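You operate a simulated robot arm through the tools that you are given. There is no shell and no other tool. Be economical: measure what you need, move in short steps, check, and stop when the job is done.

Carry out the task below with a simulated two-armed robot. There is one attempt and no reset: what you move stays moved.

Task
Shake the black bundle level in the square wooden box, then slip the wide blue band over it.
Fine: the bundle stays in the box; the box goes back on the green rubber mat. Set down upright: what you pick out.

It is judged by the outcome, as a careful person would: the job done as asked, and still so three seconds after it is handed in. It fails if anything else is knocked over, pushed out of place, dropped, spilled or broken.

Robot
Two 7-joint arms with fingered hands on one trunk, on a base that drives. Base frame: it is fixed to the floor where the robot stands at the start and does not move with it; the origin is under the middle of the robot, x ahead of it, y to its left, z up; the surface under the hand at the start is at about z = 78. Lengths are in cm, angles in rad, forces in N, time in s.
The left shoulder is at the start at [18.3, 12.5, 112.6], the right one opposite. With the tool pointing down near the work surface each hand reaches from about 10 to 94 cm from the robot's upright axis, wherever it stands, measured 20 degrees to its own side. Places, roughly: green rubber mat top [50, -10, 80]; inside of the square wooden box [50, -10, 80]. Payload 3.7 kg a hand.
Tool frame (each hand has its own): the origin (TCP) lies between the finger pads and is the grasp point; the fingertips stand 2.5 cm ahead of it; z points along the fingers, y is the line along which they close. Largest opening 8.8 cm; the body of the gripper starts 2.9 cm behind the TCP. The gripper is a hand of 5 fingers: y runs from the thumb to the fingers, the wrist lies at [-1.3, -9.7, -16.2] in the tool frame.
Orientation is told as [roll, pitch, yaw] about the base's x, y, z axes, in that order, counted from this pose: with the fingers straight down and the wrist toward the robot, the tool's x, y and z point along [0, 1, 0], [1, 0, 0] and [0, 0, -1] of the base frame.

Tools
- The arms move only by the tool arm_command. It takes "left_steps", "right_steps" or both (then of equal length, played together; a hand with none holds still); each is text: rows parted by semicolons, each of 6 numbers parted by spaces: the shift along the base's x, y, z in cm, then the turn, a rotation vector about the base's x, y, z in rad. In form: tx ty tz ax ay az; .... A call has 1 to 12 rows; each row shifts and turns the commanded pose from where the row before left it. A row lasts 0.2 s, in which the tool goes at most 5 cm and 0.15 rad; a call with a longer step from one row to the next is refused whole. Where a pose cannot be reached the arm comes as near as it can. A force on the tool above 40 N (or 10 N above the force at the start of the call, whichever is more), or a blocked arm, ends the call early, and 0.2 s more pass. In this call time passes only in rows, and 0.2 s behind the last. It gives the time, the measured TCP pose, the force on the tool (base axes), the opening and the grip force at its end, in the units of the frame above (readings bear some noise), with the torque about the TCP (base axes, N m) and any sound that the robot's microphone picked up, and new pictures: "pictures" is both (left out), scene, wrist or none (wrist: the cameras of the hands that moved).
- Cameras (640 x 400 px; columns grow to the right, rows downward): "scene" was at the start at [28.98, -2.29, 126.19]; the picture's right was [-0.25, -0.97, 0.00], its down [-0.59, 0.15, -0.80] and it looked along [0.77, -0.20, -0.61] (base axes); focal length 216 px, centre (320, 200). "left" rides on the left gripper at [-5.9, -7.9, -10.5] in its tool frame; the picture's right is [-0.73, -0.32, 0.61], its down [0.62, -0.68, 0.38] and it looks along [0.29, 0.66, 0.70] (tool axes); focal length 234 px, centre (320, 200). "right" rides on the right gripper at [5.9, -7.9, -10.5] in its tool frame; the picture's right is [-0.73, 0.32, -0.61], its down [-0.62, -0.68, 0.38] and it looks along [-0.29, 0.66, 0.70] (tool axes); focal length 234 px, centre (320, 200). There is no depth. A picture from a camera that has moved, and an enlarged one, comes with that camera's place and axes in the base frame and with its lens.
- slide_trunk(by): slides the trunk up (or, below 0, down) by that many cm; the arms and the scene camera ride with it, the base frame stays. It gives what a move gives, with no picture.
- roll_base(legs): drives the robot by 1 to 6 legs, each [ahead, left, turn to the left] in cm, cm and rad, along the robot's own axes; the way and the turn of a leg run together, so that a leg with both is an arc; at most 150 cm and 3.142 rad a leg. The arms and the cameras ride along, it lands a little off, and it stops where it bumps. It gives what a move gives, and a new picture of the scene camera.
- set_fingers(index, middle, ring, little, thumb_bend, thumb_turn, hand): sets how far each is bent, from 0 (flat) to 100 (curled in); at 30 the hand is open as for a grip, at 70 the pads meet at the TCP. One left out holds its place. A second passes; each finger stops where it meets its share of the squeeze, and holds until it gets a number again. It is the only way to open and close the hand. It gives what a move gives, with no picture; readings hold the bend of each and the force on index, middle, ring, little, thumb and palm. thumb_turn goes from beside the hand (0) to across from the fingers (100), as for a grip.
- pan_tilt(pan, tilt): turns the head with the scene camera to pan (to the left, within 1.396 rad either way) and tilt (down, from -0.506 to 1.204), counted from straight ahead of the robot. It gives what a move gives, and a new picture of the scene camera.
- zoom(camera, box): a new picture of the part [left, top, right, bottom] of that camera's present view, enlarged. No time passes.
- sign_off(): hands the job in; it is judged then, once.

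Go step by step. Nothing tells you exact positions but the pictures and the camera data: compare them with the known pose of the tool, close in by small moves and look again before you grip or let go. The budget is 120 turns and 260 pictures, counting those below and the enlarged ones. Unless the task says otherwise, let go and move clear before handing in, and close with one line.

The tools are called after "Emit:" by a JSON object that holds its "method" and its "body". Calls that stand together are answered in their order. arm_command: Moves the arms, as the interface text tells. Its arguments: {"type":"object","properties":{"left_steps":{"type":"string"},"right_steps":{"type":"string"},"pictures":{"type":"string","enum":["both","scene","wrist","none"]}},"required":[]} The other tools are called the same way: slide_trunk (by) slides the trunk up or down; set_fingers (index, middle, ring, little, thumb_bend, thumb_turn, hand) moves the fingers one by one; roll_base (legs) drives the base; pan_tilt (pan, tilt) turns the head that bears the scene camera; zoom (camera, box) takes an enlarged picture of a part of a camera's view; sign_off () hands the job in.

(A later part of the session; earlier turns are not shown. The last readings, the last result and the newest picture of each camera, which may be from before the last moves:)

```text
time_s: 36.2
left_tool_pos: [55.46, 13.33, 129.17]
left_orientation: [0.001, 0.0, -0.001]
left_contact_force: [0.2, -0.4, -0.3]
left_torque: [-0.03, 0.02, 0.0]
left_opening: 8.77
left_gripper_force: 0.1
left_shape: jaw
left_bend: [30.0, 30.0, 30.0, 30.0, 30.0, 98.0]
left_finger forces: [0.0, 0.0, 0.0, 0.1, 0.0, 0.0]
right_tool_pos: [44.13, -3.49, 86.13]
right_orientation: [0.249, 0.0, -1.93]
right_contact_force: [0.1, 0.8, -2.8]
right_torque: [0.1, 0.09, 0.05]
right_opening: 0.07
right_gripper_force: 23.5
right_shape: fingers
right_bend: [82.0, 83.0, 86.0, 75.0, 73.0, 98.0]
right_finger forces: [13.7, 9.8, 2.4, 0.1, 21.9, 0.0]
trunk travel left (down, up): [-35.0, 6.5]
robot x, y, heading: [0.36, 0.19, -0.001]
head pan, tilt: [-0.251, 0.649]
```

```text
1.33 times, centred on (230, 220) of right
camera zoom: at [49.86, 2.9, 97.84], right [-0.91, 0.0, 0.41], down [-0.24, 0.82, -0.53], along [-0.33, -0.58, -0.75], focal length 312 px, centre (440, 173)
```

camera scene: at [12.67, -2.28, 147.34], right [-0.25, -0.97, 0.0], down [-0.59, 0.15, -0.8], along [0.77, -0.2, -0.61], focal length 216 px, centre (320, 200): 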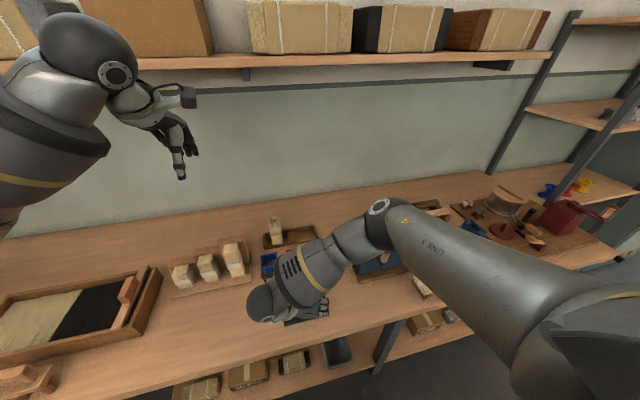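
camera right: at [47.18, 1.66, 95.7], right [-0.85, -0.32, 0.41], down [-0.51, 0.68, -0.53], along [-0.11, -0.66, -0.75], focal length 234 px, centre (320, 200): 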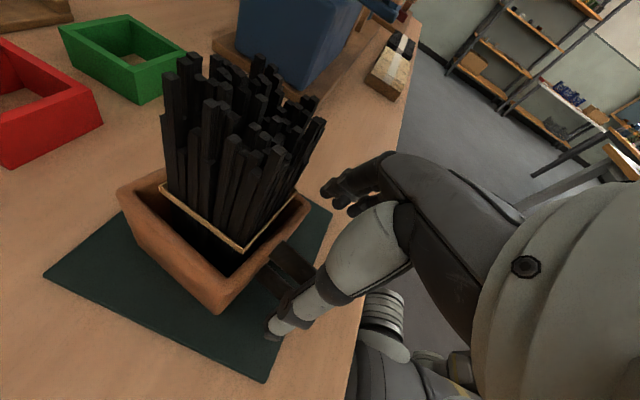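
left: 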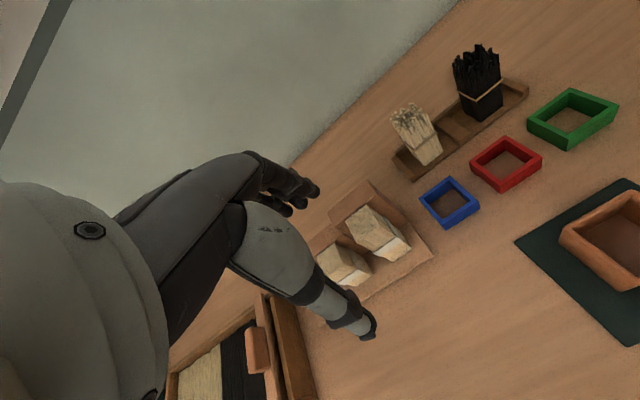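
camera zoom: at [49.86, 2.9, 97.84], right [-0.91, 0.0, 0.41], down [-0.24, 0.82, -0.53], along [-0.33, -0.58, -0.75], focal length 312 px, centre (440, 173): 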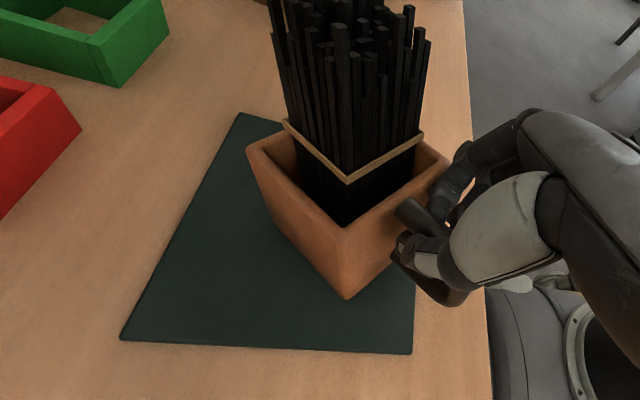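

Emit:
{"method": "zoom", "body": {"camera": "scene", "box": [230, 200, 390, 350]}}

Emit:
{"method": "zoom", "body": {"camera": "left", "box": [320, 100, 640, 400]}}

```text
2.67 times, centred on (310, 275) of scene
camera zoom: at [12.67, -2.29, 147.34], right [-0.25, -0.97, 0.0], down [-0.59, 0.15, -0.8], along [0.77, -0.2, -0.61], focal length 576 px, centre (347, 0)
```

zoom: 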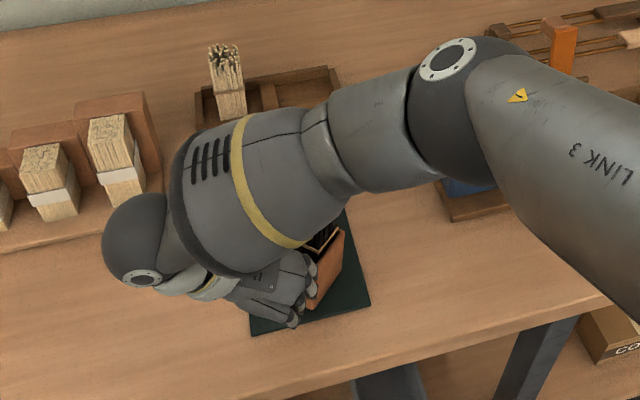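

```text
1.33 times, centred on (480, 250) of left
camera zoom: at [47.66, 7.38, 139.63], right [-0.32, -0.73, -0.61], down [-0.68, 0.62, -0.38], along [0.66, 0.29, -0.7], focal length 312 px, centre (107, 133)
```

zoom: 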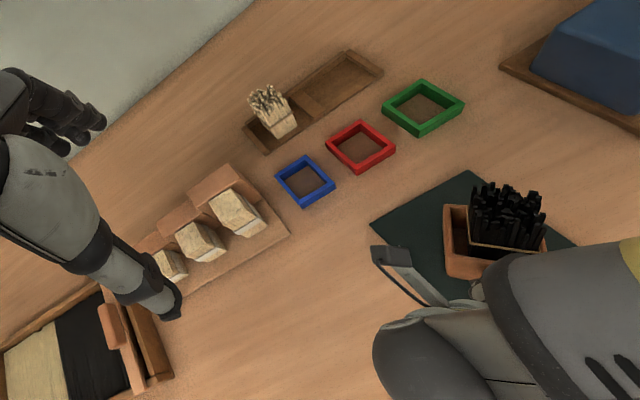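

The box yawed in the grip while tightening but stays upright with the bundle inside, on the mat. Lifting a little more to test the hold.

Emit:
{"method": "arm_command", "body": {"right_steps": "0 0 0.5 0 0 0;0 0 0.5 0 0 0;0 0 0.5 0 0 0", "pictures": "wrist"}}

Emit:
{"method": "zoom", "body": {"camera": "left", "box": [480, 200, 640, 320]}}

```text
time_s: 37.0
left_tool_pos: [55.48, 13.26, 129.12]
left_orientation: [-0.002, -0.002, 0.001]
left_contact_force: [0.6, 0.8, 0.3]
left_torque: [-0.03, 0.0, -0.02]
left_opening: 8.76
left_gripper_force: 0.0
left_shape: jaw
left_bend: [30.0, 30.0, 30.0, 30.0, 30.0, 98.0]
left_finger forces: [0.1, 0.0, 0.0, 0.1, 0.0, 0.1]
right_tool_pos: [44.27, -3.38, 87.65]
right_orientation: [0.249, 0.001, -1.93]
right_contact_force: [0.5, -0.2, -2.8]
right_torque: [0.08, 0.07, -0.01]
right_opening: 0.09
right_gripper_force: 24.2
right_shape: fingers
right_bend: [82.0, 83.0, 86.0, 75.0, 73.0, 98.0]
right_finger forces: [13.7, 9.2, 2.9, 0.1, 22.3, 0.0]
trunk travel left (down, up): [-35.0, 6.5]
robot x, y, heading: [0.3, 0.05, -0.004]
head pan, tilt: [-0.251, 0.649]
camera right: at [49.87, 2.92, 99.3], right [-0.91, 0.0, 0.41], down [-0.24, 0.82, -0.53], along [-0.33, -0.58, -0.75], focal length 234 px, centre (320, 200)
```

right: 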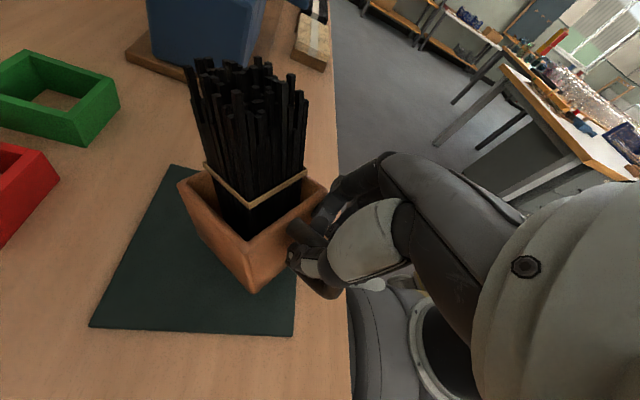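

```text
3.33 times, centred on (560, 260) of left
camera zoom: at [47.66, 7.38, 139.64], right [-0.32, -0.73, -0.61], down [-0.68, 0.62, -0.38], along [0.66, 0.29, -0.7], focal length 781 px, centre (-480, 0)
```

zoom: 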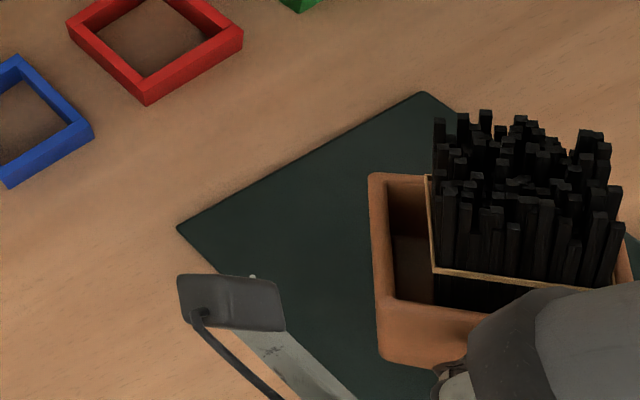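

The box is held level (~2.5 N). I'll raise it slightly and shake gently, then check the stick tops.

Emit:
{"method": "arm_command", "body": {"right_steps": "0 0 2 0 0 0;0 0 1.5 0 0 0;0 0 -1.5 0 0 0;0 0 1.5 0 0 0;0 0 -1.5 0 0 0;0 0 1.5 0 0 0;0 0 -1.5 0 0 0;0 0 1.5 0 0 0;0 0 -1.5 0 0 0", "pictures": "wrist"}}

Emit:
{"method": "zoom", "body": {"camera": "right", "box": [150, 30, 350, 310]}}

```text
time_s: 39.0
left_tool_pos: [55.5, 13.31, 129.27]
left_orientation: [-0.001, -0.001, 0.0]
left_contact_force: [-0.4, -0.5, -0.1]
left_torque: [0.01, 0.0, -0.01]
left_opening: 8.77
left_gripper_force: 0.1
left_shape: jaw
left_bend: [30.0, 30.0, 30.0, 30.0, 30.0, 98.0]
left_finger forces: [0.0, 0.0, 0.0, 0.0, 0.0, 0.0]
right_tool_pos: [44.25, -3.41, 89.53]
right_orientation: [0.25, 0.0, -1.93]
right_contact_force: [-0.8, 0.4, -3.4]
right_torque: [0.09, 0.1, -0.05]
right_opening: 0.07
right_gripper_force: 24.6
right_shape: fingers
right_bend: [83.0, 83.0, 86.0, 75.0, 73.0, 98.0]
right_finger forces: [13.8, 8.7, 3.5, 0.0, 22.5, 0.1]
trunk travel left (down, up): [-35.0, 6.5]
robot x, y, heading: [-0.07, 0.15, 0.001]
head pan, tilt: [-0.251, 0.649]
camera right: at [49.9, 2.84, 101.22], right [-0.91, 0.0, 0.41], down [-0.24, 0.82, -0.53], along [-0.33, -0.58, -0.75], focal length 234 px, centre (320, 200)
```

right: 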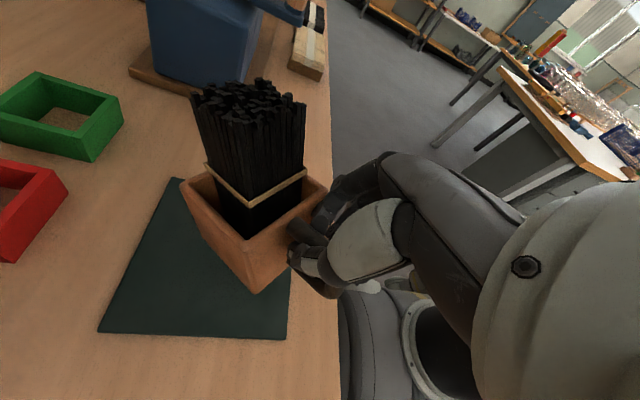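

```text
1.43 times, centred on (250, 170) of right
camera zoom: at [49.9, 2.84, 101.22], right [-0.91, 0.0, 0.41], down [-0.24, 0.82, -0.53], along [-0.33, -0.58, -0.75], focal length 334 px, centre (420, 243)
```

zoom: 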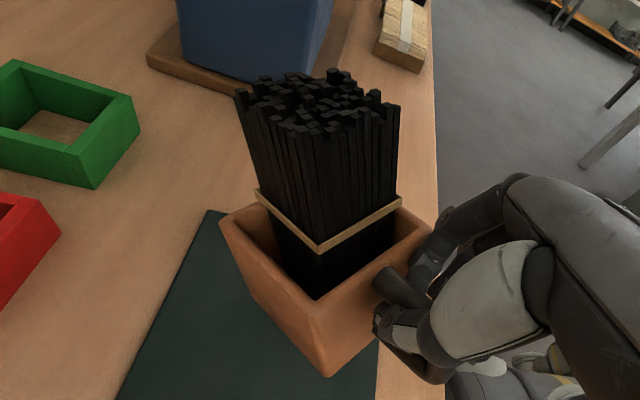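

Shaking works: the tops are already much more even. Another round.

Emit:
{"method": "arm_command", "body": {"right_steps": "0 0 1.5 0 0 0;0 0 -1.5 0 0 0;0 0 1.5 0 0 0;0 0 -1.5 0 0 0;0 0 1.5 0 0 0;0 0 -1.5 0 0 0;0 0 1.5 0 0 0;0 0 -1.5 0 0 0;0 0 1.5 0 0 0;0 0 -1.5 0 0 0;0 0 1.5 0 0 0;0 0 -1.5 0 0 0", "pictures": "none"}}

Emit:
{"method": "zoom", "body": {"camera": "right", "box": [180, 50, 320, 150]}}

Emit:
{"method": "zoom", "body": {"camera": "left", "box": [480, 200, 640, 320]}}

```text
time_s: 41.6
left_tool_pos: [55.62, 13.39, 129.15]
left_orientation: [0.0, 0.0, -0.002]
left_contact_force: [-0.4, 0.6, 0.0]
left_torque: [-0.01, -0.02, 0.0]
left_opening: 8.75
left_gripper_force: 0.2
left_shape: jaw
left_bend: [30.0, 30.0, 30.0, 30.0, 30.0, 98.0]
left_finger forces: [0.0, 0.1, 0.0, 0.0, 0.0, 0.1]
right_tool_pos: [44.3, -3.39, 89.69]
right_orientation: [0.252, -0.002, -1.931]
right_contact_force: [0.4, 0.0, -3.0]
right_torque: [0.04, 0.12, 0.0]
right_opening: 0.05
right_gripper_force: 24.5
right_shape: fingers
right_bend: [83.0, 83.0, 86.0, 75.0, 73.0, 98.0]
right_finger forces: [13.7, 8.5, 4.0, 0.0, 22.5, 0.0]
trunk travel left (down, up): [-35.0, 6.5]
robot x, y, heading: [-0.49, 0.08, 0.002]
head pan, tilt: [-0.251, 0.649]
```

```text
4.00 times, centred on (250, 100) of right
camera zoom: at [49.92, 2.91, 101.29], right [-0.91, 0.0, 0.41], down [-0.24, 0.82, -0.53], along [-0.33, -0.58, -0.75], focal length 937 px, centre (600, 600)
```

zoom: 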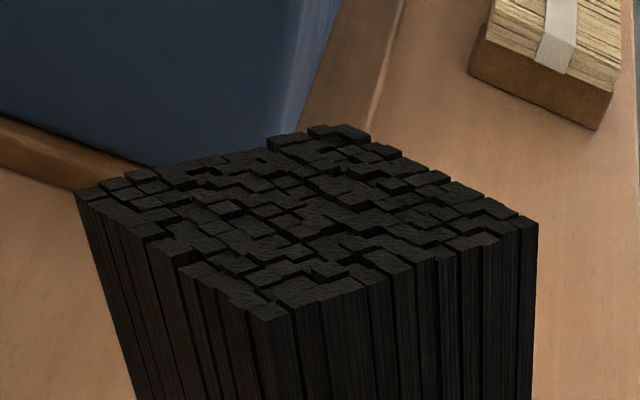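

```text
3.33 times, centred on (560, 260) of left
camera zoom: at [47.7, 7.4, 139.61], right [-0.32, -0.73, -0.61], down [-0.68, 0.62, -0.38], along [0.66, 0.29, -0.7], focal length 781 px, centre (-480, 0)
```

zoom: 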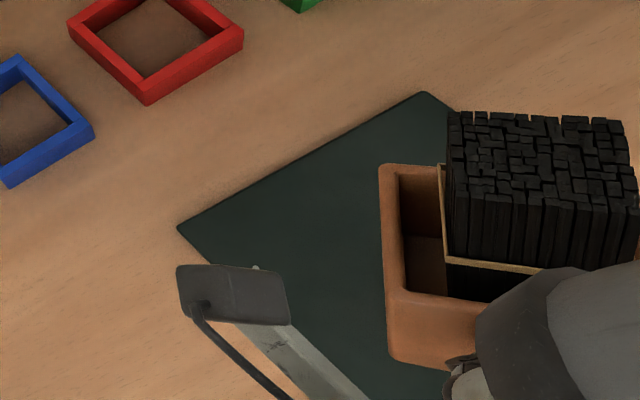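

Very nearly level; one more round to finish it.

Emit:
{"method": "arm_command", "body": {"right_steps": "0 0 1.5 0 0 0;0 0 -1.5 0 0 0;0 0 1.5 0 0 0;0 0 -1.5 0 0 0;0 0 1.5 0 0 0;0 0 -1.5 0 0 0;0 0 1.5 0 0 0;0 0 -1.5 0 0 0;0 0 1.5 0 0 0;0 0 -1.5 0 0 0;0 0 1.5 0 0 0;0 0 -1.5 0 0 0", "pictures": "wrist"}}

Emit:
{"method": "zoom", "body": {"camera": "right", "box": [180, 50, 320, 150]}}

Emit:
{"method": "zoom", "body": {"camera": "left", "box": [400, 160, 640, 400]}}

```text
time_s: 44.2
left_tool_pos: [55.44, 13.31, 129.18]
left_orientation: [0.0, 0.001, 0.0]
left_contact_force: [0.7, -0.6, -0.9]
left_torque: [0.02, 0.02, -0.02]
left_opening: 8.78
left_gripper_force: 0.1
left_shape: jaw
left_bend: [30.0, 30.0, 30.0, 30.0, 30.0, 98.0]
left_finger forces: [0.1, 0.0, 0.0, 0.0, 0.0, 0.1]
right_tool_pos: [44.33, -3.45, 89.59]
right_orientation: [0.251, 0.0, -1.929]
right_contact_force: [0.5, 0.2, -3.0]
right_torque: [0.07, 0.08, 0.02]
right_opening: 0.03
right_gripper_force: 24.6
right_shape: fingers
right_bend: [83.0, 84.0, 86.0, 75.0, 73.0, 98.0]
right_finger forces: [13.7, 8.7, 4.4, 0.0, 22.5, 0.1]
trunk travel left (down, up): [-35.0, 6.5]
robot x, y, heading: [0.28, -0.24, -0.002]
head pan, tilt: [-0.251, 0.649]
camera right: at [49.89, 2.9, 101.29], right [-0.91, 0.0, 0.41], down [-0.24, 0.82, -0.53], along [-0.33, -0.58, -0.75], focal length 234 px, centre (320, 200)
```

right: 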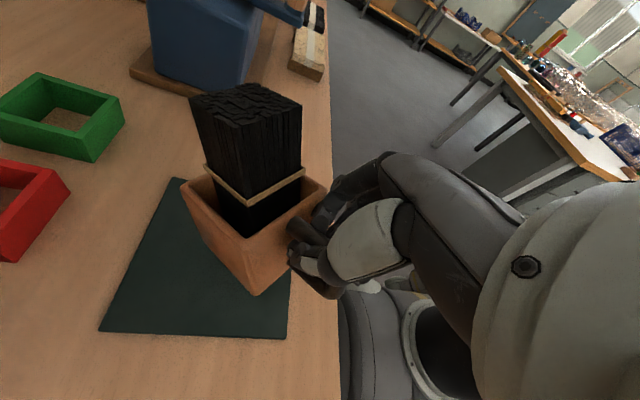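

```text
4.00 times, centred on (250, 100) of right
camera zoom: at [49.89, 2.9, 101.29], right [-0.91, 0.0, 0.41], down [-0.24, 0.82, -0.53], along [-0.33, -0.58, -0.75], focal length 937 px, centre (600, 600)
```

zoom: 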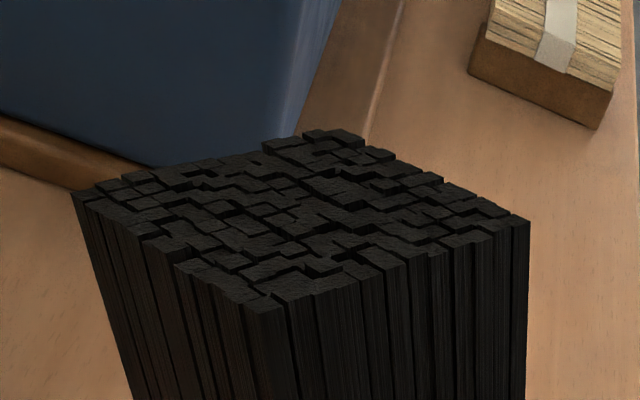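

```text
1.67 times, centred on (520, 280) of left
camera zoom: at [47.7, 7.41, 139.61], right [-0.32, -0.73, -0.61], down [-0.68, 0.62, -0.38], along [0.66, 0.29, -0.7], focal length 390 px, centre (-13, 67)
```

zoom: 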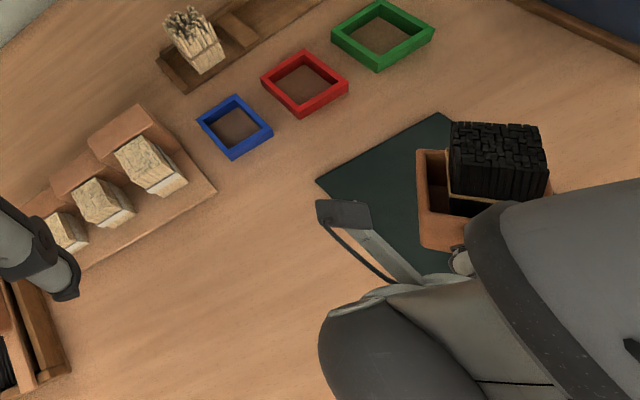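

The tops are level now. I'll turn the box back square (about +0.65 rad) while bringing it over the mat's centre, then check before lowering.

Emit:
{"method": "arm_command", "body": {"right_steps": "0 -0.4 0 0 0 0.13;0 -0.4 0 0 0 0.13;0 -0.5 0 0 0 0.13;0 -0.5 0 0 0 0.13;0 -0.4 0 0 0 0.13", "pictures": "wrist"}}

Emit:
{"method": "zoom", "body": {"camera": "left", "box": [400, 160, 640, 400]}}

Emit:
{"method": "zoom", "body": {"camera": "scene", "box": [230, 200, 390, 350]}}

```text
time_s: 45.4
left_tool_pos: [55.46, 13.22, 129.28]
left_orientation: [0.001, 0.0, -0.001]
left_contact_force: [0.2, -0.2, 0.7]
left_torque: [-0.03, -0.01, 0.01]
left_opening: 8.78
left_gripper_force: 0.1
left_shape: jaw
left_bend: [30.0, 30.0, 30.0, 30.0, 30.0, 98.0]
left_finger forces: [0.0, 0.0, 0.1, 0.1, 0.1, 0.0]
right_tool_pos: [44.21, -5.61, 89.66]
right_orientation: [0.251, 0.0, -1.277]
right_contact_force: [0.6, 0.5, -2.5]
right_torque: [0.0, 0.13, 0.03]
right_opening: 0.02
right_gripper_force: 24.5
right_shape: fingers
right_bend: [83.0, 84.0, 86.0, 75.0, 73.0, 98.0]
right_finger forces: [13.6, 8.6, 4.3, 0.1, 22.3, 0.0]
trunk travel left (down, up): [-35.0, 6.5]
robot x, y, heading: [0.47, 0.18, 0.0]
head pan, tilt: [-0.251, 0.649]
camera right: at [44.87, 2.82, 101.29], right [-0.72, -0.56, 0.41], down [-0.68, 0.51, -0.53], along [0.09, -0.66, -0.75], focal length 234 px, centre (320, 200)
```

right: 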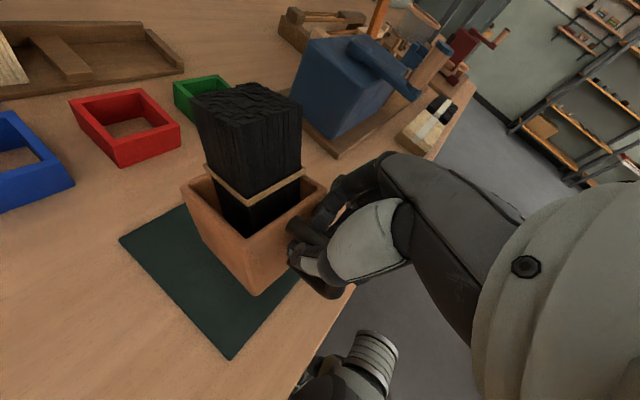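

```text
1.67 times, centred on (520, 280) of left
camera zoom: at [47.65, 7.35, 139.64], right [-0.32, -0.73, -0.61], down [-0.68, 0.62, -0.38], along [0.66, 0.29, -0.7], focal length 390 px, centre (-13, 67)
```

zoom: 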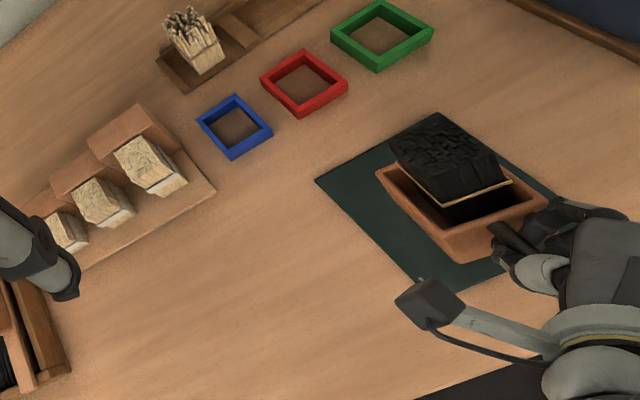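

```text
2.67 times, centred on (310, 275) of scene
camera zoom: at [12.66, -2.32, 147.34], right [-0.25, -0.97, 0.0], down [-0.59, 0.15, -0.8], along [0.77, -0.2, -0.61], focal length 576 px, centre (347, 0)
```

zoom: 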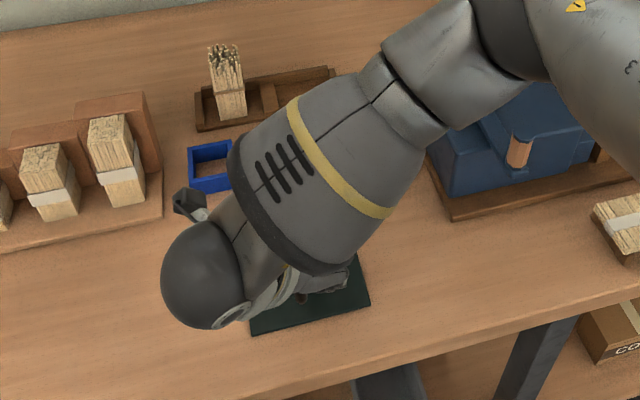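

From the left camera the box is square and centred at about [50.2, -5.9], over the mat. Lowering it.

Emit:
{"method": "arm_command", "body": {"right_steps": "0 -0.2 -1.5 0 0 0;0 0 -1.5 0 0 0;0 0 -0.6 0 0 0", "pictures": "none"}}

Emit:
{"method": "zoom", "body": {"camera": "left", "box": [480, 200, 640, 360]}}

Emit:
{"method": "zoom", "body": {"camera": "right", "box": [90, 60, 390, 360]}}

```text
time_s: 46.2
left_tool_pos: [55.51, 13.19, 129.23]
left_orientation: [0.0, 0.0, 0.0]
left_contact_force: [-0.8, 0.6, 0.2]
left_torque: [0.03, -0.01, 0.0]
left_opening: 8.77
left_gripper_force: 0.1
left_shape: jaw
left_bend: [30.0, 30.0, 30.0, 30.0, 30.0, 98.0]
left_finger forces: [0.0, 0.0, 0.1, 0.1, 0.0, 0.0]
right_tool_pos: [44.15, -5.78, 86.02]
right_orientation: [0.249, 0.0, -1.278]
right_contact_force: [-4.1, -1.4, 2.0]
right_torque: [0.1, 0.03, 0.03]
right_opening: 0.0
right_gripper_force: 24.1
right_shape: fingers
right_bend: [83.0, 84.0, 86.0, 75.0, 75.0, 97.0]
right_finger forces: [13.7, 9.4, 4.5, 0.0, 20.8, 0.0]
trunk travel left (down, up): [-35.0, 6.5]
robot x, y, heading: [0.04, 0.27, -0.001]
head pan, tilt: [-0.251, 0.649]
```

```text
2.50 times, centred on (560, 280) of left
camera zoom: at [47.56, 7.35, 139.68], right [-0.32, -0.73, -0.61], down [-0.68, 0.62, -0.38], along [0.66, 0.29, -0.7], focal length 585 px, centre (-280, 0)
```

zoom: 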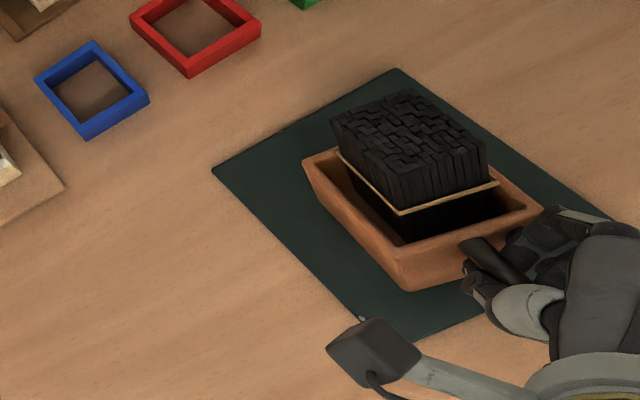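

```text
1.33 times, centred on (240, 210) of right
camera zoom: at [44.77, 2.7, 97.71], right [-0.72, -0.55, 0.41], down [-0.68, 0.51, -0.53], along [0.08, -0.66, -0.75], focal length 312 px, centre (427, 187)
```

zoom: 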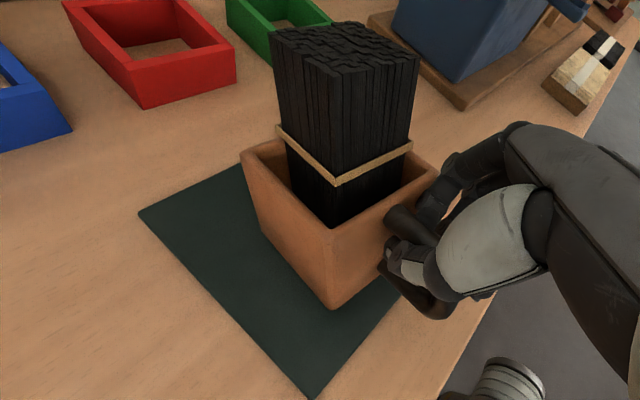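

First contact with the mat. Easing down a little more so it settles flat, then releasing.

Emit:
{"method": "arm_command", "body": {"right_steps": "0 0 -0.3 0 0 0", "pictures": "none"}}

Emit:
{"method": "zoom", "body": {"camera": "left", "box": [540, 220, 640, 320]}}

```text
time_s: 46.6
left_tool_pos: [55.43, 13.21, 129.21]
left_orientation: [0.0, 0.0, 0.0]
left_contact_force: [-0.2, 0.2, -0.6]
left_torque: [0.04, 0.0, 0.04]
left_opening: 8.78
left_gripper_force: 0.0
left_shape: jaw
left_bend: [30.0, 30.0, 30.0, 30.0, 30.0, 98.0]
left_finger forces: [0.0, 0.1, 0.0, 0.1, 0.0, 0.0]
right_tool_pos: [44.09, -5.72, 85.73]
right_orientation: [0.249, 0.0, -1.281]
right_contact_force: [-4.0, -1.5, 2.8]
right_torque: [0.06, 0.02, 0.07]
right_opening: 0.0
right_gripper_force: 23.8
right_shape: fingers
right_bend: [83.0, 84.0, 86.0, 75.0, 75.0, 97.0]
right_finger forces: [13.5, 10.0, 3.9, 0.0, 20.6, 0.1]
trunk travel left (down, up): [-35.0, 6.5]
robot x, y, heading: [0.03, 0.13, 0.002]
head pan, tilt: [-0.251, 0.649]
```

```text
4.00 times, centred on (590, 270) of left
camera zoom: at [47.57, 7.36, 139.68], right [-0.32, -0.73, -0.61], down [-0.68, 0.62, -0.38], along [0.66, 0.29, -0.7], focal length 937 px, centre (-760, -80)
```

zoom: 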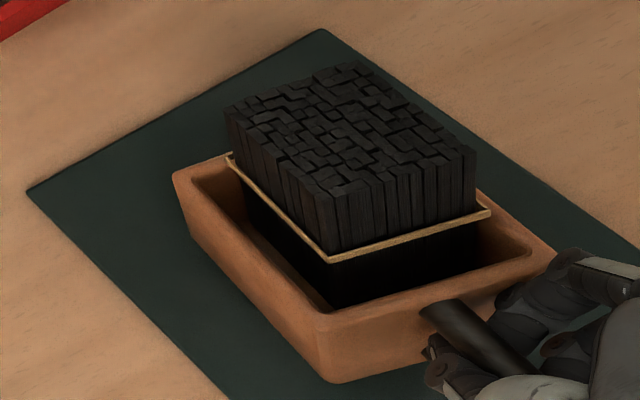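

Emit:
{"method": "set_fingers", "body": {"hand": "right", "index": 55, "middle": 55, "ring": 55, "little": 55, "thumb_bend": 50}}

Emit:
{"method": "set_fingers", "body": {"hand": "right", "index": 25, "middle": 25, "ring": 25, "little": 25, "thumb_bend": 25}}

Emit:
{"method": "zoom", "body": {"camera": "left", "box": [500, 220, 640, 340]}}

Emit:
{"method": "zoom", "body": {"camera": "right", "box": [90, 60, 390, 360]}}

```text
time_s: 47.6
left_tool_pos: [55.45, 13.22, 129.19]
left_orientation: [0.001, 0.0, 0.0]
left_contact_force: [-0.1, -0.3, -0.8]
left_torque: [0.01, 0.0, 0.01]
left_opening: 8.75
left_gripper_force: 0.0
left_shape: jaw
left_bend: [30.0, 30.0, 30.0, 30.0, 30.0, 98.0]
left_finger forces: [0.1, 0.0, 0.1, 0.0, 0.1, 0.0]
right_tool_pos: [44.25, -5.78, 85.74]
right_orientation: [0.25, -0.001, -1.28]
right_contact_force: [-0.6, -0.5, -0.7]
right_torque: [0.03, 0.0, -0.02]
right_opening: 3.44
right_gripper_force: 0.6
right_shape: fingers
right_bend: [56.0, 55.0, 55.0, 55.0, 50.0, 100.0]
right_finger forces: [0.8, 0.0, 0.1, 0.1, 0.1, 0.0]
trunk travel left (down, up): [-35.0, 6.5]
robot x, y, heading: [-0.39, -0.04, 0.002]
head pan, tilt: [-0.251, 0.649]
```

```text
time_s: 48.6
left_tool_pos: [55.48, 13.38, 129.09]
left_orientation: [-0.001, 0.0, 0.0]
left_contact_force: [0.1, -0.6, 0.6]
left_torque: [0.01, 0.02, 0.0]
left_opening: 8.78
left_gripper_force: 0.0
left_shape: jaw
left_bend: [30.0, 30.0, 30.0, 30.0, 30.0, 98.0]
left_finger forces: [0.1, 0.1, 0.0, 0.1, 0.0, 0.0]
right_tool_pos: [44.12, -5.7, 85.75]
right_orientation: [0.247, 0.0, -1.279]
right_contact_force: [0.1, -0.2, -0.4]
right_torque: [-0.01, 0.0, -0.02]
right_opening: 9.4
right_gripper_force: 0.2
right_shape: fingers
right_bend: [25.0, 25.0, 25.0, 25.0, 25.0, 97.0]
right_finger forces: [0.0, 0.0, 0.0, 0.1, 0.0, 0.0]
trunk travel left (down, up): [-35.0, 6.5]
robot x, y, heading: [0.07, 0.01, 0.0]
head pan, tilt: [-0.251, 0.649]
```

```text
3.33 times, centred on (570, 280) of left
camera zoom: at [47.65, 7.38, 139.64], right [-0.32, -0.73, -0.61], down [-0.68, 0.62, -0.38], along [0.66, 0.29, -0.7], focal length 781 px, centre (-513, -67)
```

zoom: 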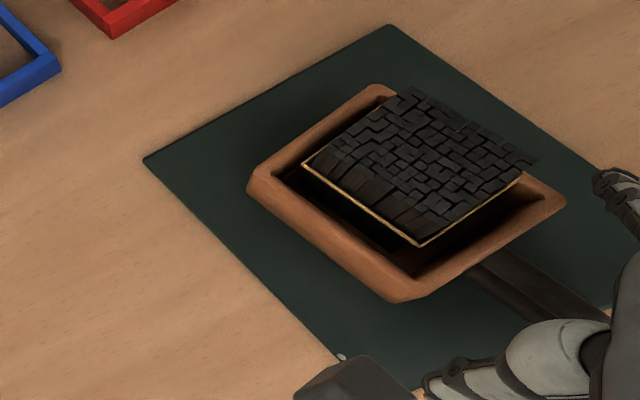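

```text
1.33 times, centred on (240, 210) of right
camera zoom: at [44.86, 2.69, 97.42], right [-0.73, -0.55, 0.41], down [-0.68, 0.51, -0.53], along [0.08, -0.66, -0.75], focal length 312 px, centre (427, 187)
```

zoom: 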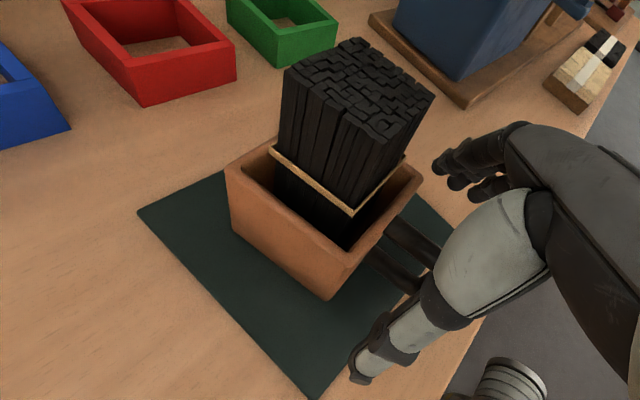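

The box sits flat on the mat and is released, but the bundle leans in it a bit. I'll retract the right hand upward and aside, then look.

Emit:
{"method": "arm_command", "body": {"right_steps": "0 0 3 0 0 0;0 0 4 0 0 0;0 0 4.5 0 0 0;0 0 4.5 0 0 0;0 -4 1 0 0 0.14;1 -4 0 0 0 0.14;1 -4 0 0 0 0.14;1 -4 0 0 0 0.14;1 -4 0 0 0 0.14"}}

Emit:
{"method": "zoom", "body": {"camera": "scene", "box": [240, 200, 360, 330]}}

Emit:
{"method": "zoom", "body": {"camera": "left", "box": [500, 220, 640, 340]}}

```text
time_s: 50.6
left_tool_pos: [55.49, 13.21, 129.18]
left_orientation: [0.0, -0.002, -0.002]
left_contact_force: [-0.8, 0.5, 1.0]
left_torque: [-0.01, 0.03, -0.01]
left_opening: 8.78
left_gripper_force: 0.1
left_shape: jaw
left_bend: [30.0, 30.0, 30.0, 30.0, 30.0, 98.0]
left_finger forces: [0.1, 0.0, 0.1, 0.0, 0.0, 0.0]
right_tool_pos: [48.13, -25.93, 102.63]
right_orientation: [0.253, 0.001, -0.577]
right_contact_force: [-0.3, 0.4, 0.4]
right_torque: [0.04, 0.04, 0.0]
right_opening: 9.45
right_gripper_force: 0.0
right_shape: fingers
right_bend: [25.0, 25.0, 25.0, 25.0, 25.0, 97.0]
right_finger forces: [0.0, 0.0, 0.1, 0.1, 0.1, 0.0]
trunk travel left (down, up): [-35.0, 6.5]
robot x, y, heading: [0.04, 0.07, 0.0]
head pan, tilt: [-0.251, 0.649]
camera scene: at [12.56, -2.43, 147.35], right [-0.25, -0.97, 0.0], down [-0.59, 0.15, -0.8], along [0.77, -0.2, -0.6], focal length 216 px, centre (320, 200)
camera right: at [43.23, -19.06, 114.35], right [-0.2, -0.89, 0.41], down [-0.85, -0.05, -0.53], along [0.49, -0.45, -0.75], focal length 234 px, centre (320, 200)
```

scene: 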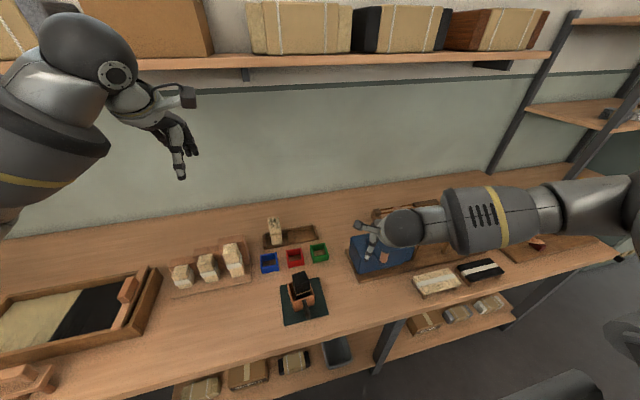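
right: 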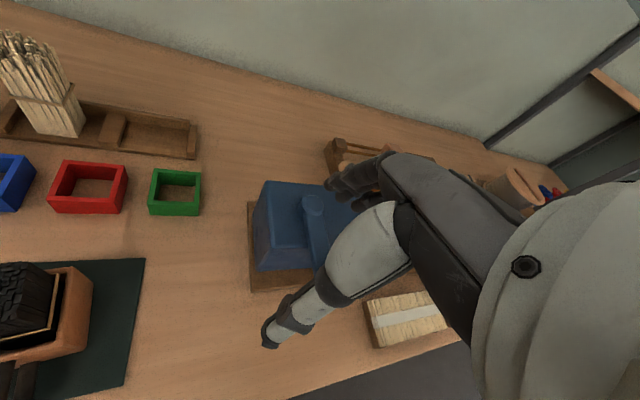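

```text
3.08 times, centred on (300, 265) of scene
camera zoom: at [12.56, -2.43, 147.35], right [-0.25, -0.97, 0.0], down [-0.59, 0.15, -0.8], along [0.77, -0.2, -0.6], focal length 665 px, centre (382, 0)
```

zoom: 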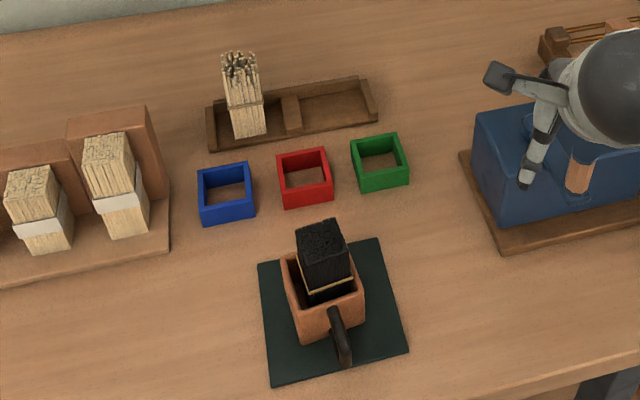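

```text
3.33 times, centred on (570, 280) of left
camera zoom: at [47.56, 7.25, 139.68], right [-0.32, -0.73, -0.61], down [-0.68, 0.62, -0.38], along [0.66, 0.29, -0.7], focal length 781 px, centre (-513, -67)
```

zoom: 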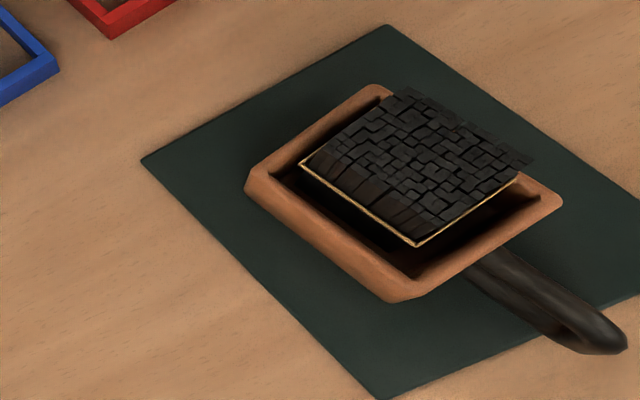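

The bundle stands practically upright with its top centred near [49.7, -6.2], level. Now the blue band: bringing the left hand toward it to measure it.

Emit:
{"method": "arm_command", "body": {"left_steps": "1.5 -1.2 -4 0 0 0;1.5 -1.2 -4 0 0 0;1.5 -1.2 -4 0 0 0;1.5 -1.2 -4 0 0 0;1.5 -1.2 -4 0 0 0;1.5 -1.2 -4 0 0 0", "pictures": "wrist"}}

Emit:
{"method": "zoom", "body": {"camera": "scene", "box": [240, 220, 340, 330]}}

```text
time_s: 52.0
left_tool_pos: [64.51, 6.13, 105.04]
left_orientation: [0.0, -0.001, 0.0]
left_contact_force: [0.3, 0.5, -0.6]
left_torque: [0.02, 0.0, 0.0]
left_opening: 8.77
left_gripper_force: 0.1
left_shape: jaw
left_bend: [30.0, 30.0, 30.0, 30.0, 30.0, 98.0]
left_finger forces: [0.0, 0.1, 0.0, 0.0, 0.1, 0.0]
right_tool_pos: [48.19, -25.94, 102.69]
right_orientation: [0.251, 0.001, -0.578]
right_contact_force: [0.4, -0.4, -0.1]
right_torque: [0.01, -0.01, -0.03]
right_opening: 9.42
right_gripper_force: 0.1
right_shape: fingers
right_bend: [25.0, 25.0, 25.0, 25.0, 25.0, 97.0]
right_finger forces: [0.0, 0.0, 0.0, 0.0, 0.1, 0.1]
trunk travel left (down, up): [-35.0, 6.5]
robot x, y, heading: [0.39, -0.04, -0.005]
head pan, tilt: [-0.251, 0.649]
camera left: at [56.64, 0.22, 115.52], right [-0.32, -0.73, -0.61], down [-0.68, 0.62, -0.38], along [0.66, 0.29, -0.7], focal length 234 px, centre (320, 200)
```

left: 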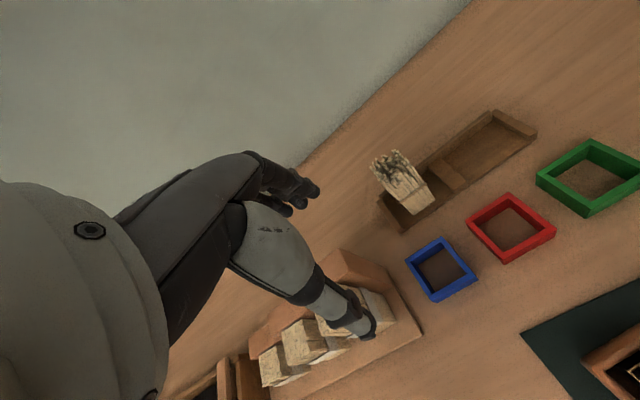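

```text
3.64 times, centred on (290, 275) of scene
camera zoom: at [12.69, -2.35, 147.34], right [-0.25, -0.97, 0.0], down [-0.59, 0.15, -0.8], along [0.77, -0.2, -0.61], focal length 786 px, centre (429, -73)
```

zoom: 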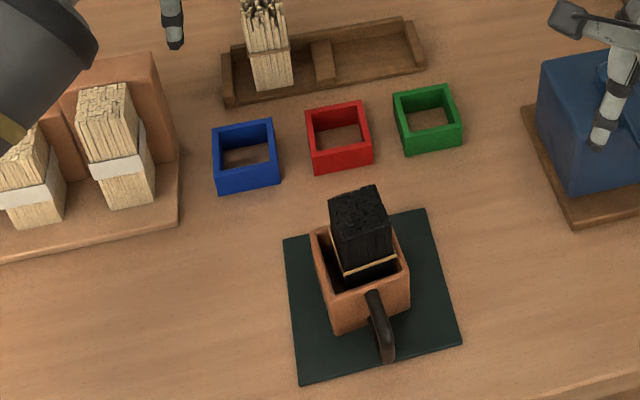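

Emit:
{"method": "zoom", "body": {"camera": "left", "box": [380, 220, 500, 320]}}

Emit:
{"method": "zoom", "body": {"camera": "scene", "box": [255, 245, 295, 280]}}

```text
4.00 times, centred on (440, 270) of left
camera zoom: at [56.64, 0.22, 115.52], right [-0.32, -0.73, -0.61], down [-0.68, 0.62, -0.38], along [0.66, 0.29, -0.7], focal length 937 px, centre (-160, -80)
```

zoom: 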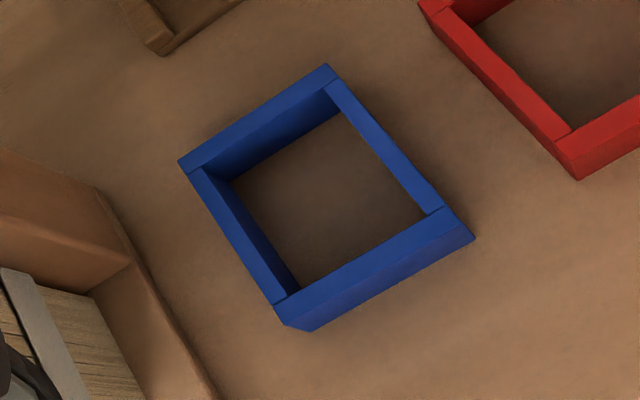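

```text
11.43 times, centred on (275, 262) of scene
camera zoom: at [12.69, -2.35, 147.34], right [-0.25, -0.97, 0.0], down [-0.59, 0.15, -0.8], along [0.77, -0.2, -0.61], focal length 2470 px, centre (834, -514)
```

zoom: 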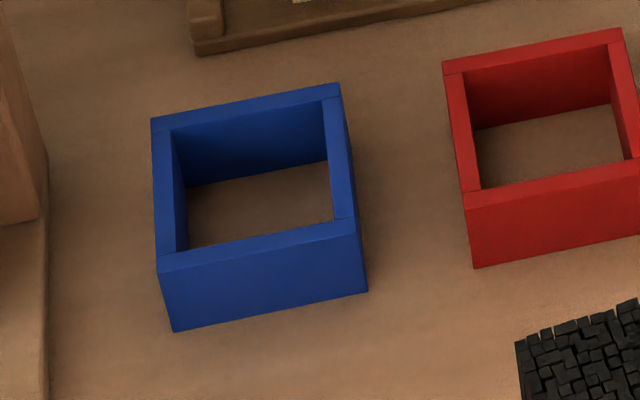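

Blue band measured: centre ≈[66.2, 3.2], outer ~6×6.3 cm, inside ~5 cm, top z≈80.4. I'll grip it across x from outside with the left hand; descending partway first.

Emit:
{"method": "arm_command", "body": {"left_steps": "0.45 -0.75 -4 0 0 0;0.45 -0.75 -4 0 0 0;0.4 -0.75 -4 0 0 0;0.4 -0.75 -4 0 0 0", "pictures": "wrist"}}

Emit:
{"method": "zoom", "body": {"camera": "scene", "box": [240, 200, 320, 280]}}

```text
time_s: 53.0
left_tool_pos: [66.23, 2.89, 89.06]
left_orientation: [-0.001, 0.0, -0.001]
left_contact_force: [0.3, 1.2, -0.6]
left_torque: [0.02, 0.01, 0.02]
left_opening: 8.76
left_gripper_force: 0.0
left_shape: jaw
left_bend: [30.0, 30.0, 30.0, 30.0, 30.0, 98.0]
left_finger forces: [0.0, 0.0, 0.1, 0.1, 0.0, 0.0]
right_tool_pos: [48.31, -25.84, 102.62]
right_orientation: [0.249, 0.0, -0.578]
right_contact_force: [0.0, -0.1, -1.0]
right_torque: [0.02, -0.03, -0.01]
right_opening: 9.41
right_gripper_force: 0.0
right_shape: fingers
right_bend: [25.0, 25.0, 25.0, 25.0, 25.0, 97.0]
right_finger forces: [0.0, 0.0, 0.0, 0.0, 0.0, 0.0]
trunk travel left (down, up): [-35.0, 6.5]
robot x, y, heading: [0.3, -0.18, -0.001]
head pan, tilt: [-0.251, 0.649]
camera left: at [58.35, -2.91, 99.48], right [-0.32, -0.73, -0.61], down [-0.68, 0.62, -0.38], along [0.66, 0.29, -0.7], focal length 234 px, centre (320, 200)
```

left: 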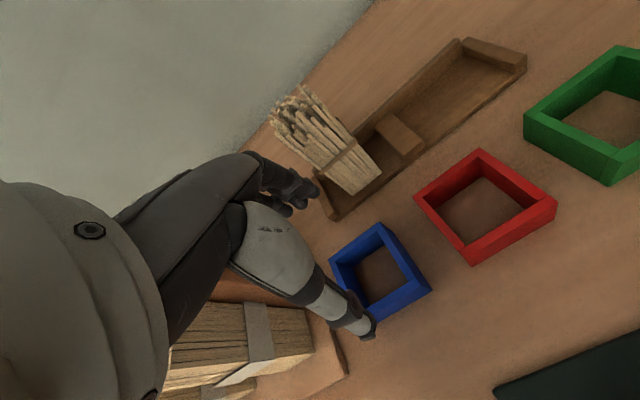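

```text
5.00 times, centred on (280, 240) of scene
camera zoom: at [12.68, -2.33, 147.34], right [-0.25, -0.97, 0.0], down [-0.59, 0.15, -0.8], along [0.77, -0.2, -0.61], focal length 1080 px, centre (520, 0)
```

zoom: 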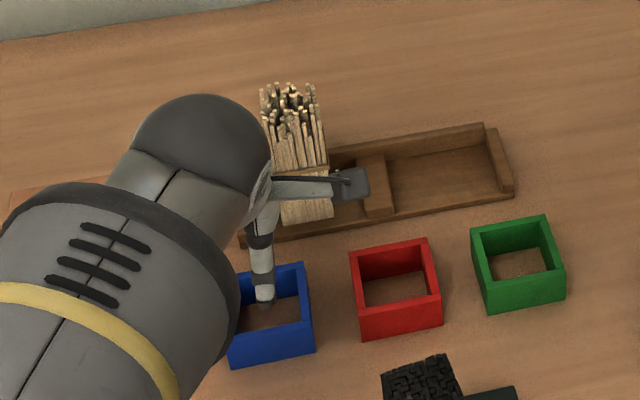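

Emit:
{"method": "arm_command", "body": {"left_steps": "0 0.3 -3 0 0 0;0 0 -2.5 0 0 0", "pictures": "wrist"}}

Emit:
{"method": "zoom", "body": {"camera": "scene", "box": [240, 220, 320, 300]}}

```text
time_s: 53.6
left_tool_pos: [66.23, 3.37, 83.64]
left_orientation: [-0.002, -0.001, 0.001]
left_contact_force: [0.2, 0.7, -0.2]
left_torque: [0.0, -0.03, 0.0]
left_opening: 8.77
left_gripper_force: 0.0
left_shape: jaw
left_bend: [30.0, 30.0, 30.0, 30.0, 30.0, 98.0]
left_finger forces: [0.1, 0.0, 0.0, 0.1, 0.0, 0.0]
right_tool_pos: [48.31, -25.85, 102.62]
right_orientation: [0.249, -0.001, -0.58]
right_contact_force: [0.1, -0.1, -0.5]
right_torque: [0.04, -0.02, 0.02]
right_opening: 9.43
right_gripper_force: 0.0
right_shape: fingers
right_bend: [25.0, 25.0, 25.0, 25.0, 25.0, 97.0]
right_finger forces: [0.0, 0.1, 0.0, 0.0, 0.0, 0.0]
trunk travel left (down, up): [-35.0, 6.5]
robot x, y, heading: [0.19, 0.16, -0.002]
head pan, tilt: [-0.251, 0.649]
camera left: at [58.34, -2.56, 94.04], right [-0.32, -0.73, -0.61], down [-0.68, 0.62, -0.38], along [0.66, 0.29, -0.7], focal length 234 px, centre (320, 200)
```

left: 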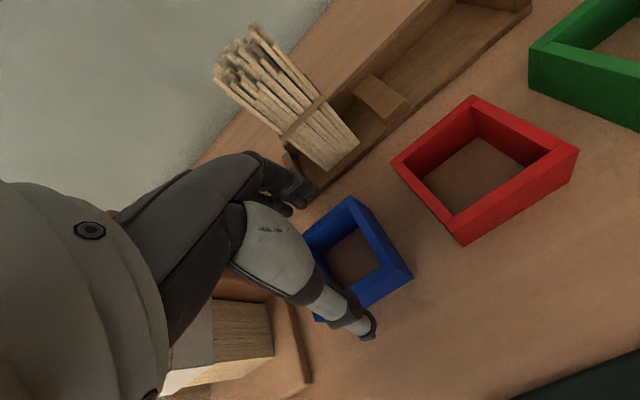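

```text
5.00 times, centred on (280, 260) of scene
camera zoom: at [12.66, -2.31, 147.35], right [-0.25, -0.97, 0.0], down [-0.59, 0.15, -0.8], along [0.77, -0.2, -0.61], focal length 1080 px, centre (520, -100)
```

zoom: 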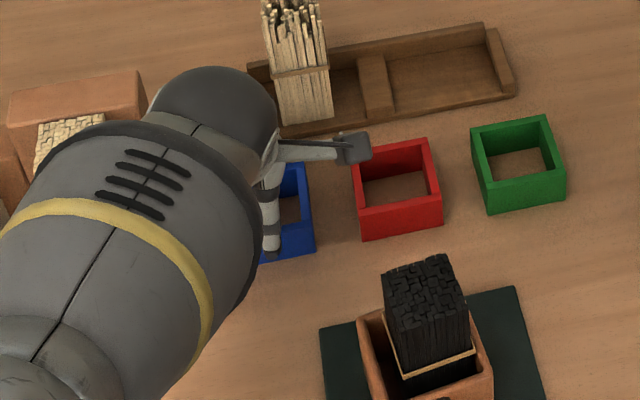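

Emit:
{"method": "arm_command", "body": {"left_steps": "0 -0.1 -1.4 0 0 0;0 0 -1 0 0 0", "pictures": "none"}}

Emit:
{"method": "zoom", "body": {"camera": "left", "box": [240, 140, 440, 360]}}

```text
time_s: 54.2
left_tool_pos: [66.02, 3.37, 81.34]
left_orientation: [0.0, -0.001, 0.001]
left_contact_force: [0.6, -0.4, -0.2]
left_torque: [0.02, -0.02, 0.02]
left_opening: 8.76
left_gripper_force: 0.1
left_shape: jaw
left_bend: [30.0, 30.0, 30.0, 30.0, 30.0, 98.0]
left_finger forces: [0.0, 0.0, 0.0, 0.0, 0.0, 0.0]
right_tool_pos: [48.25, -25.91, 102.66]
right_orientation: [0.25, 0.001, -0.58]
right_contact_force: [0.2, 0.5, 0.2]
right_torque: [0.02, 0.01, 0.01]
right_opening: 9.43
right_gripper_force: 0.2
right_shape: fingers
right_bend: [25.0, 25.0, 25.0, 25.0, 25.0, 97.0]
right_finger forces: [0.1, 0.0, 0.1, 0.1, 0.0, 0.1]
trunk travel left (down, up): [-35.0, 6.5]
robot x, y, heading: [-0.12, -0.1, 0.002]
head pan, tilt: [-0.251, 0.649]
```

```text
1.82 times, centred on (340, 250) of left
camera zoom: at [58.23, -2.59, 91.82], right [-0.32, -0.73, -0.61], down [-0.68, 0.62, -0.38], along [0.66, 0.29, -0.7], focal length 426 px, centre (284, 109)
```

zoom: 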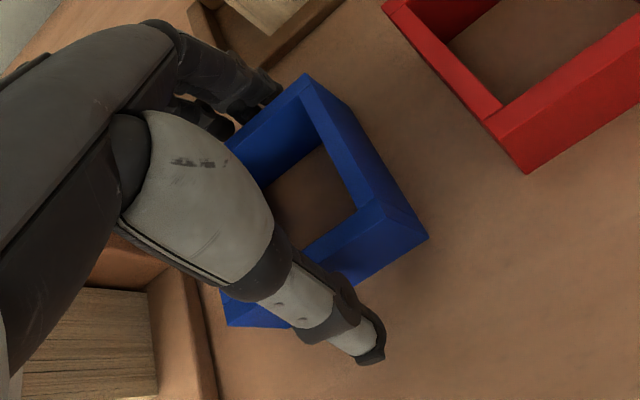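

The band lies between thumb and fingers. Closing gently.

Emit:
{"method": "set_fingers", "body": {"hand": "left", "index": 52, "middle": 52, "ring": 52, "little": 30, "thumb_bend": 52}}

Emit:
{"method": "zoom", "body": {"camera": "left", "box": [240, 140, 440, 360]}}

```text
time_s: 55.2
left_tool_pos: [66.16, 3.27, 81.46]
left_orientation: [-0.001, 0.001, 0.0]
left_contact_force: [0.4, 0.0, 1.9]
left_torque: [0.01, -0.07, 0.02]
left_opening: 5.99
left_gripper_force: 12.9
left_shape: fingers
left_bend: [44.0, 47.0, 47.0, 30.0, 42.0, 96.0]
left_finger forces: [6.9, 3.6, 3.0, 0.1, 12.3, 0.0]
right_tool_pos: [48.18, -25.8, 102.68]
right_orientation: [0.249, -0.001, -0.58]
right_contact_force: [0.5, 0.3, -0.2]
right_torque: [0.03, -0.01, 0.02]
right_opening: 9.43
right_gripper_force: 0.0
right_shape: fingers
right_bend: [25.0, 25.0, 25.0, 25.0, 25.0, 97.0]
right_finger forces: [0.1, 0.1, 0.0, 0.0, 0.1, 0.0]
trunk travel left (down, up): [-35.0, 6.5]
robot x, y, heading: [-0.19, 0.12, 0.003]
head pan, tilt: [-0.251, 0.649]
```

```text
1.82 times, centred on (340, 250) of left
camera zoom: at [58.24, -2.62, 91.85], right [-0.32, -0.73, -0.61], down [-0.68, 0.62, -0.38], along [0.66, 0.29, -0.7], focal length 426 px, centre (284, 109)
```

zoom: 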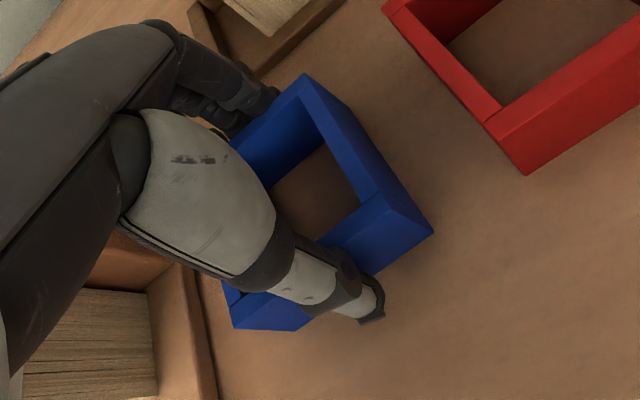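

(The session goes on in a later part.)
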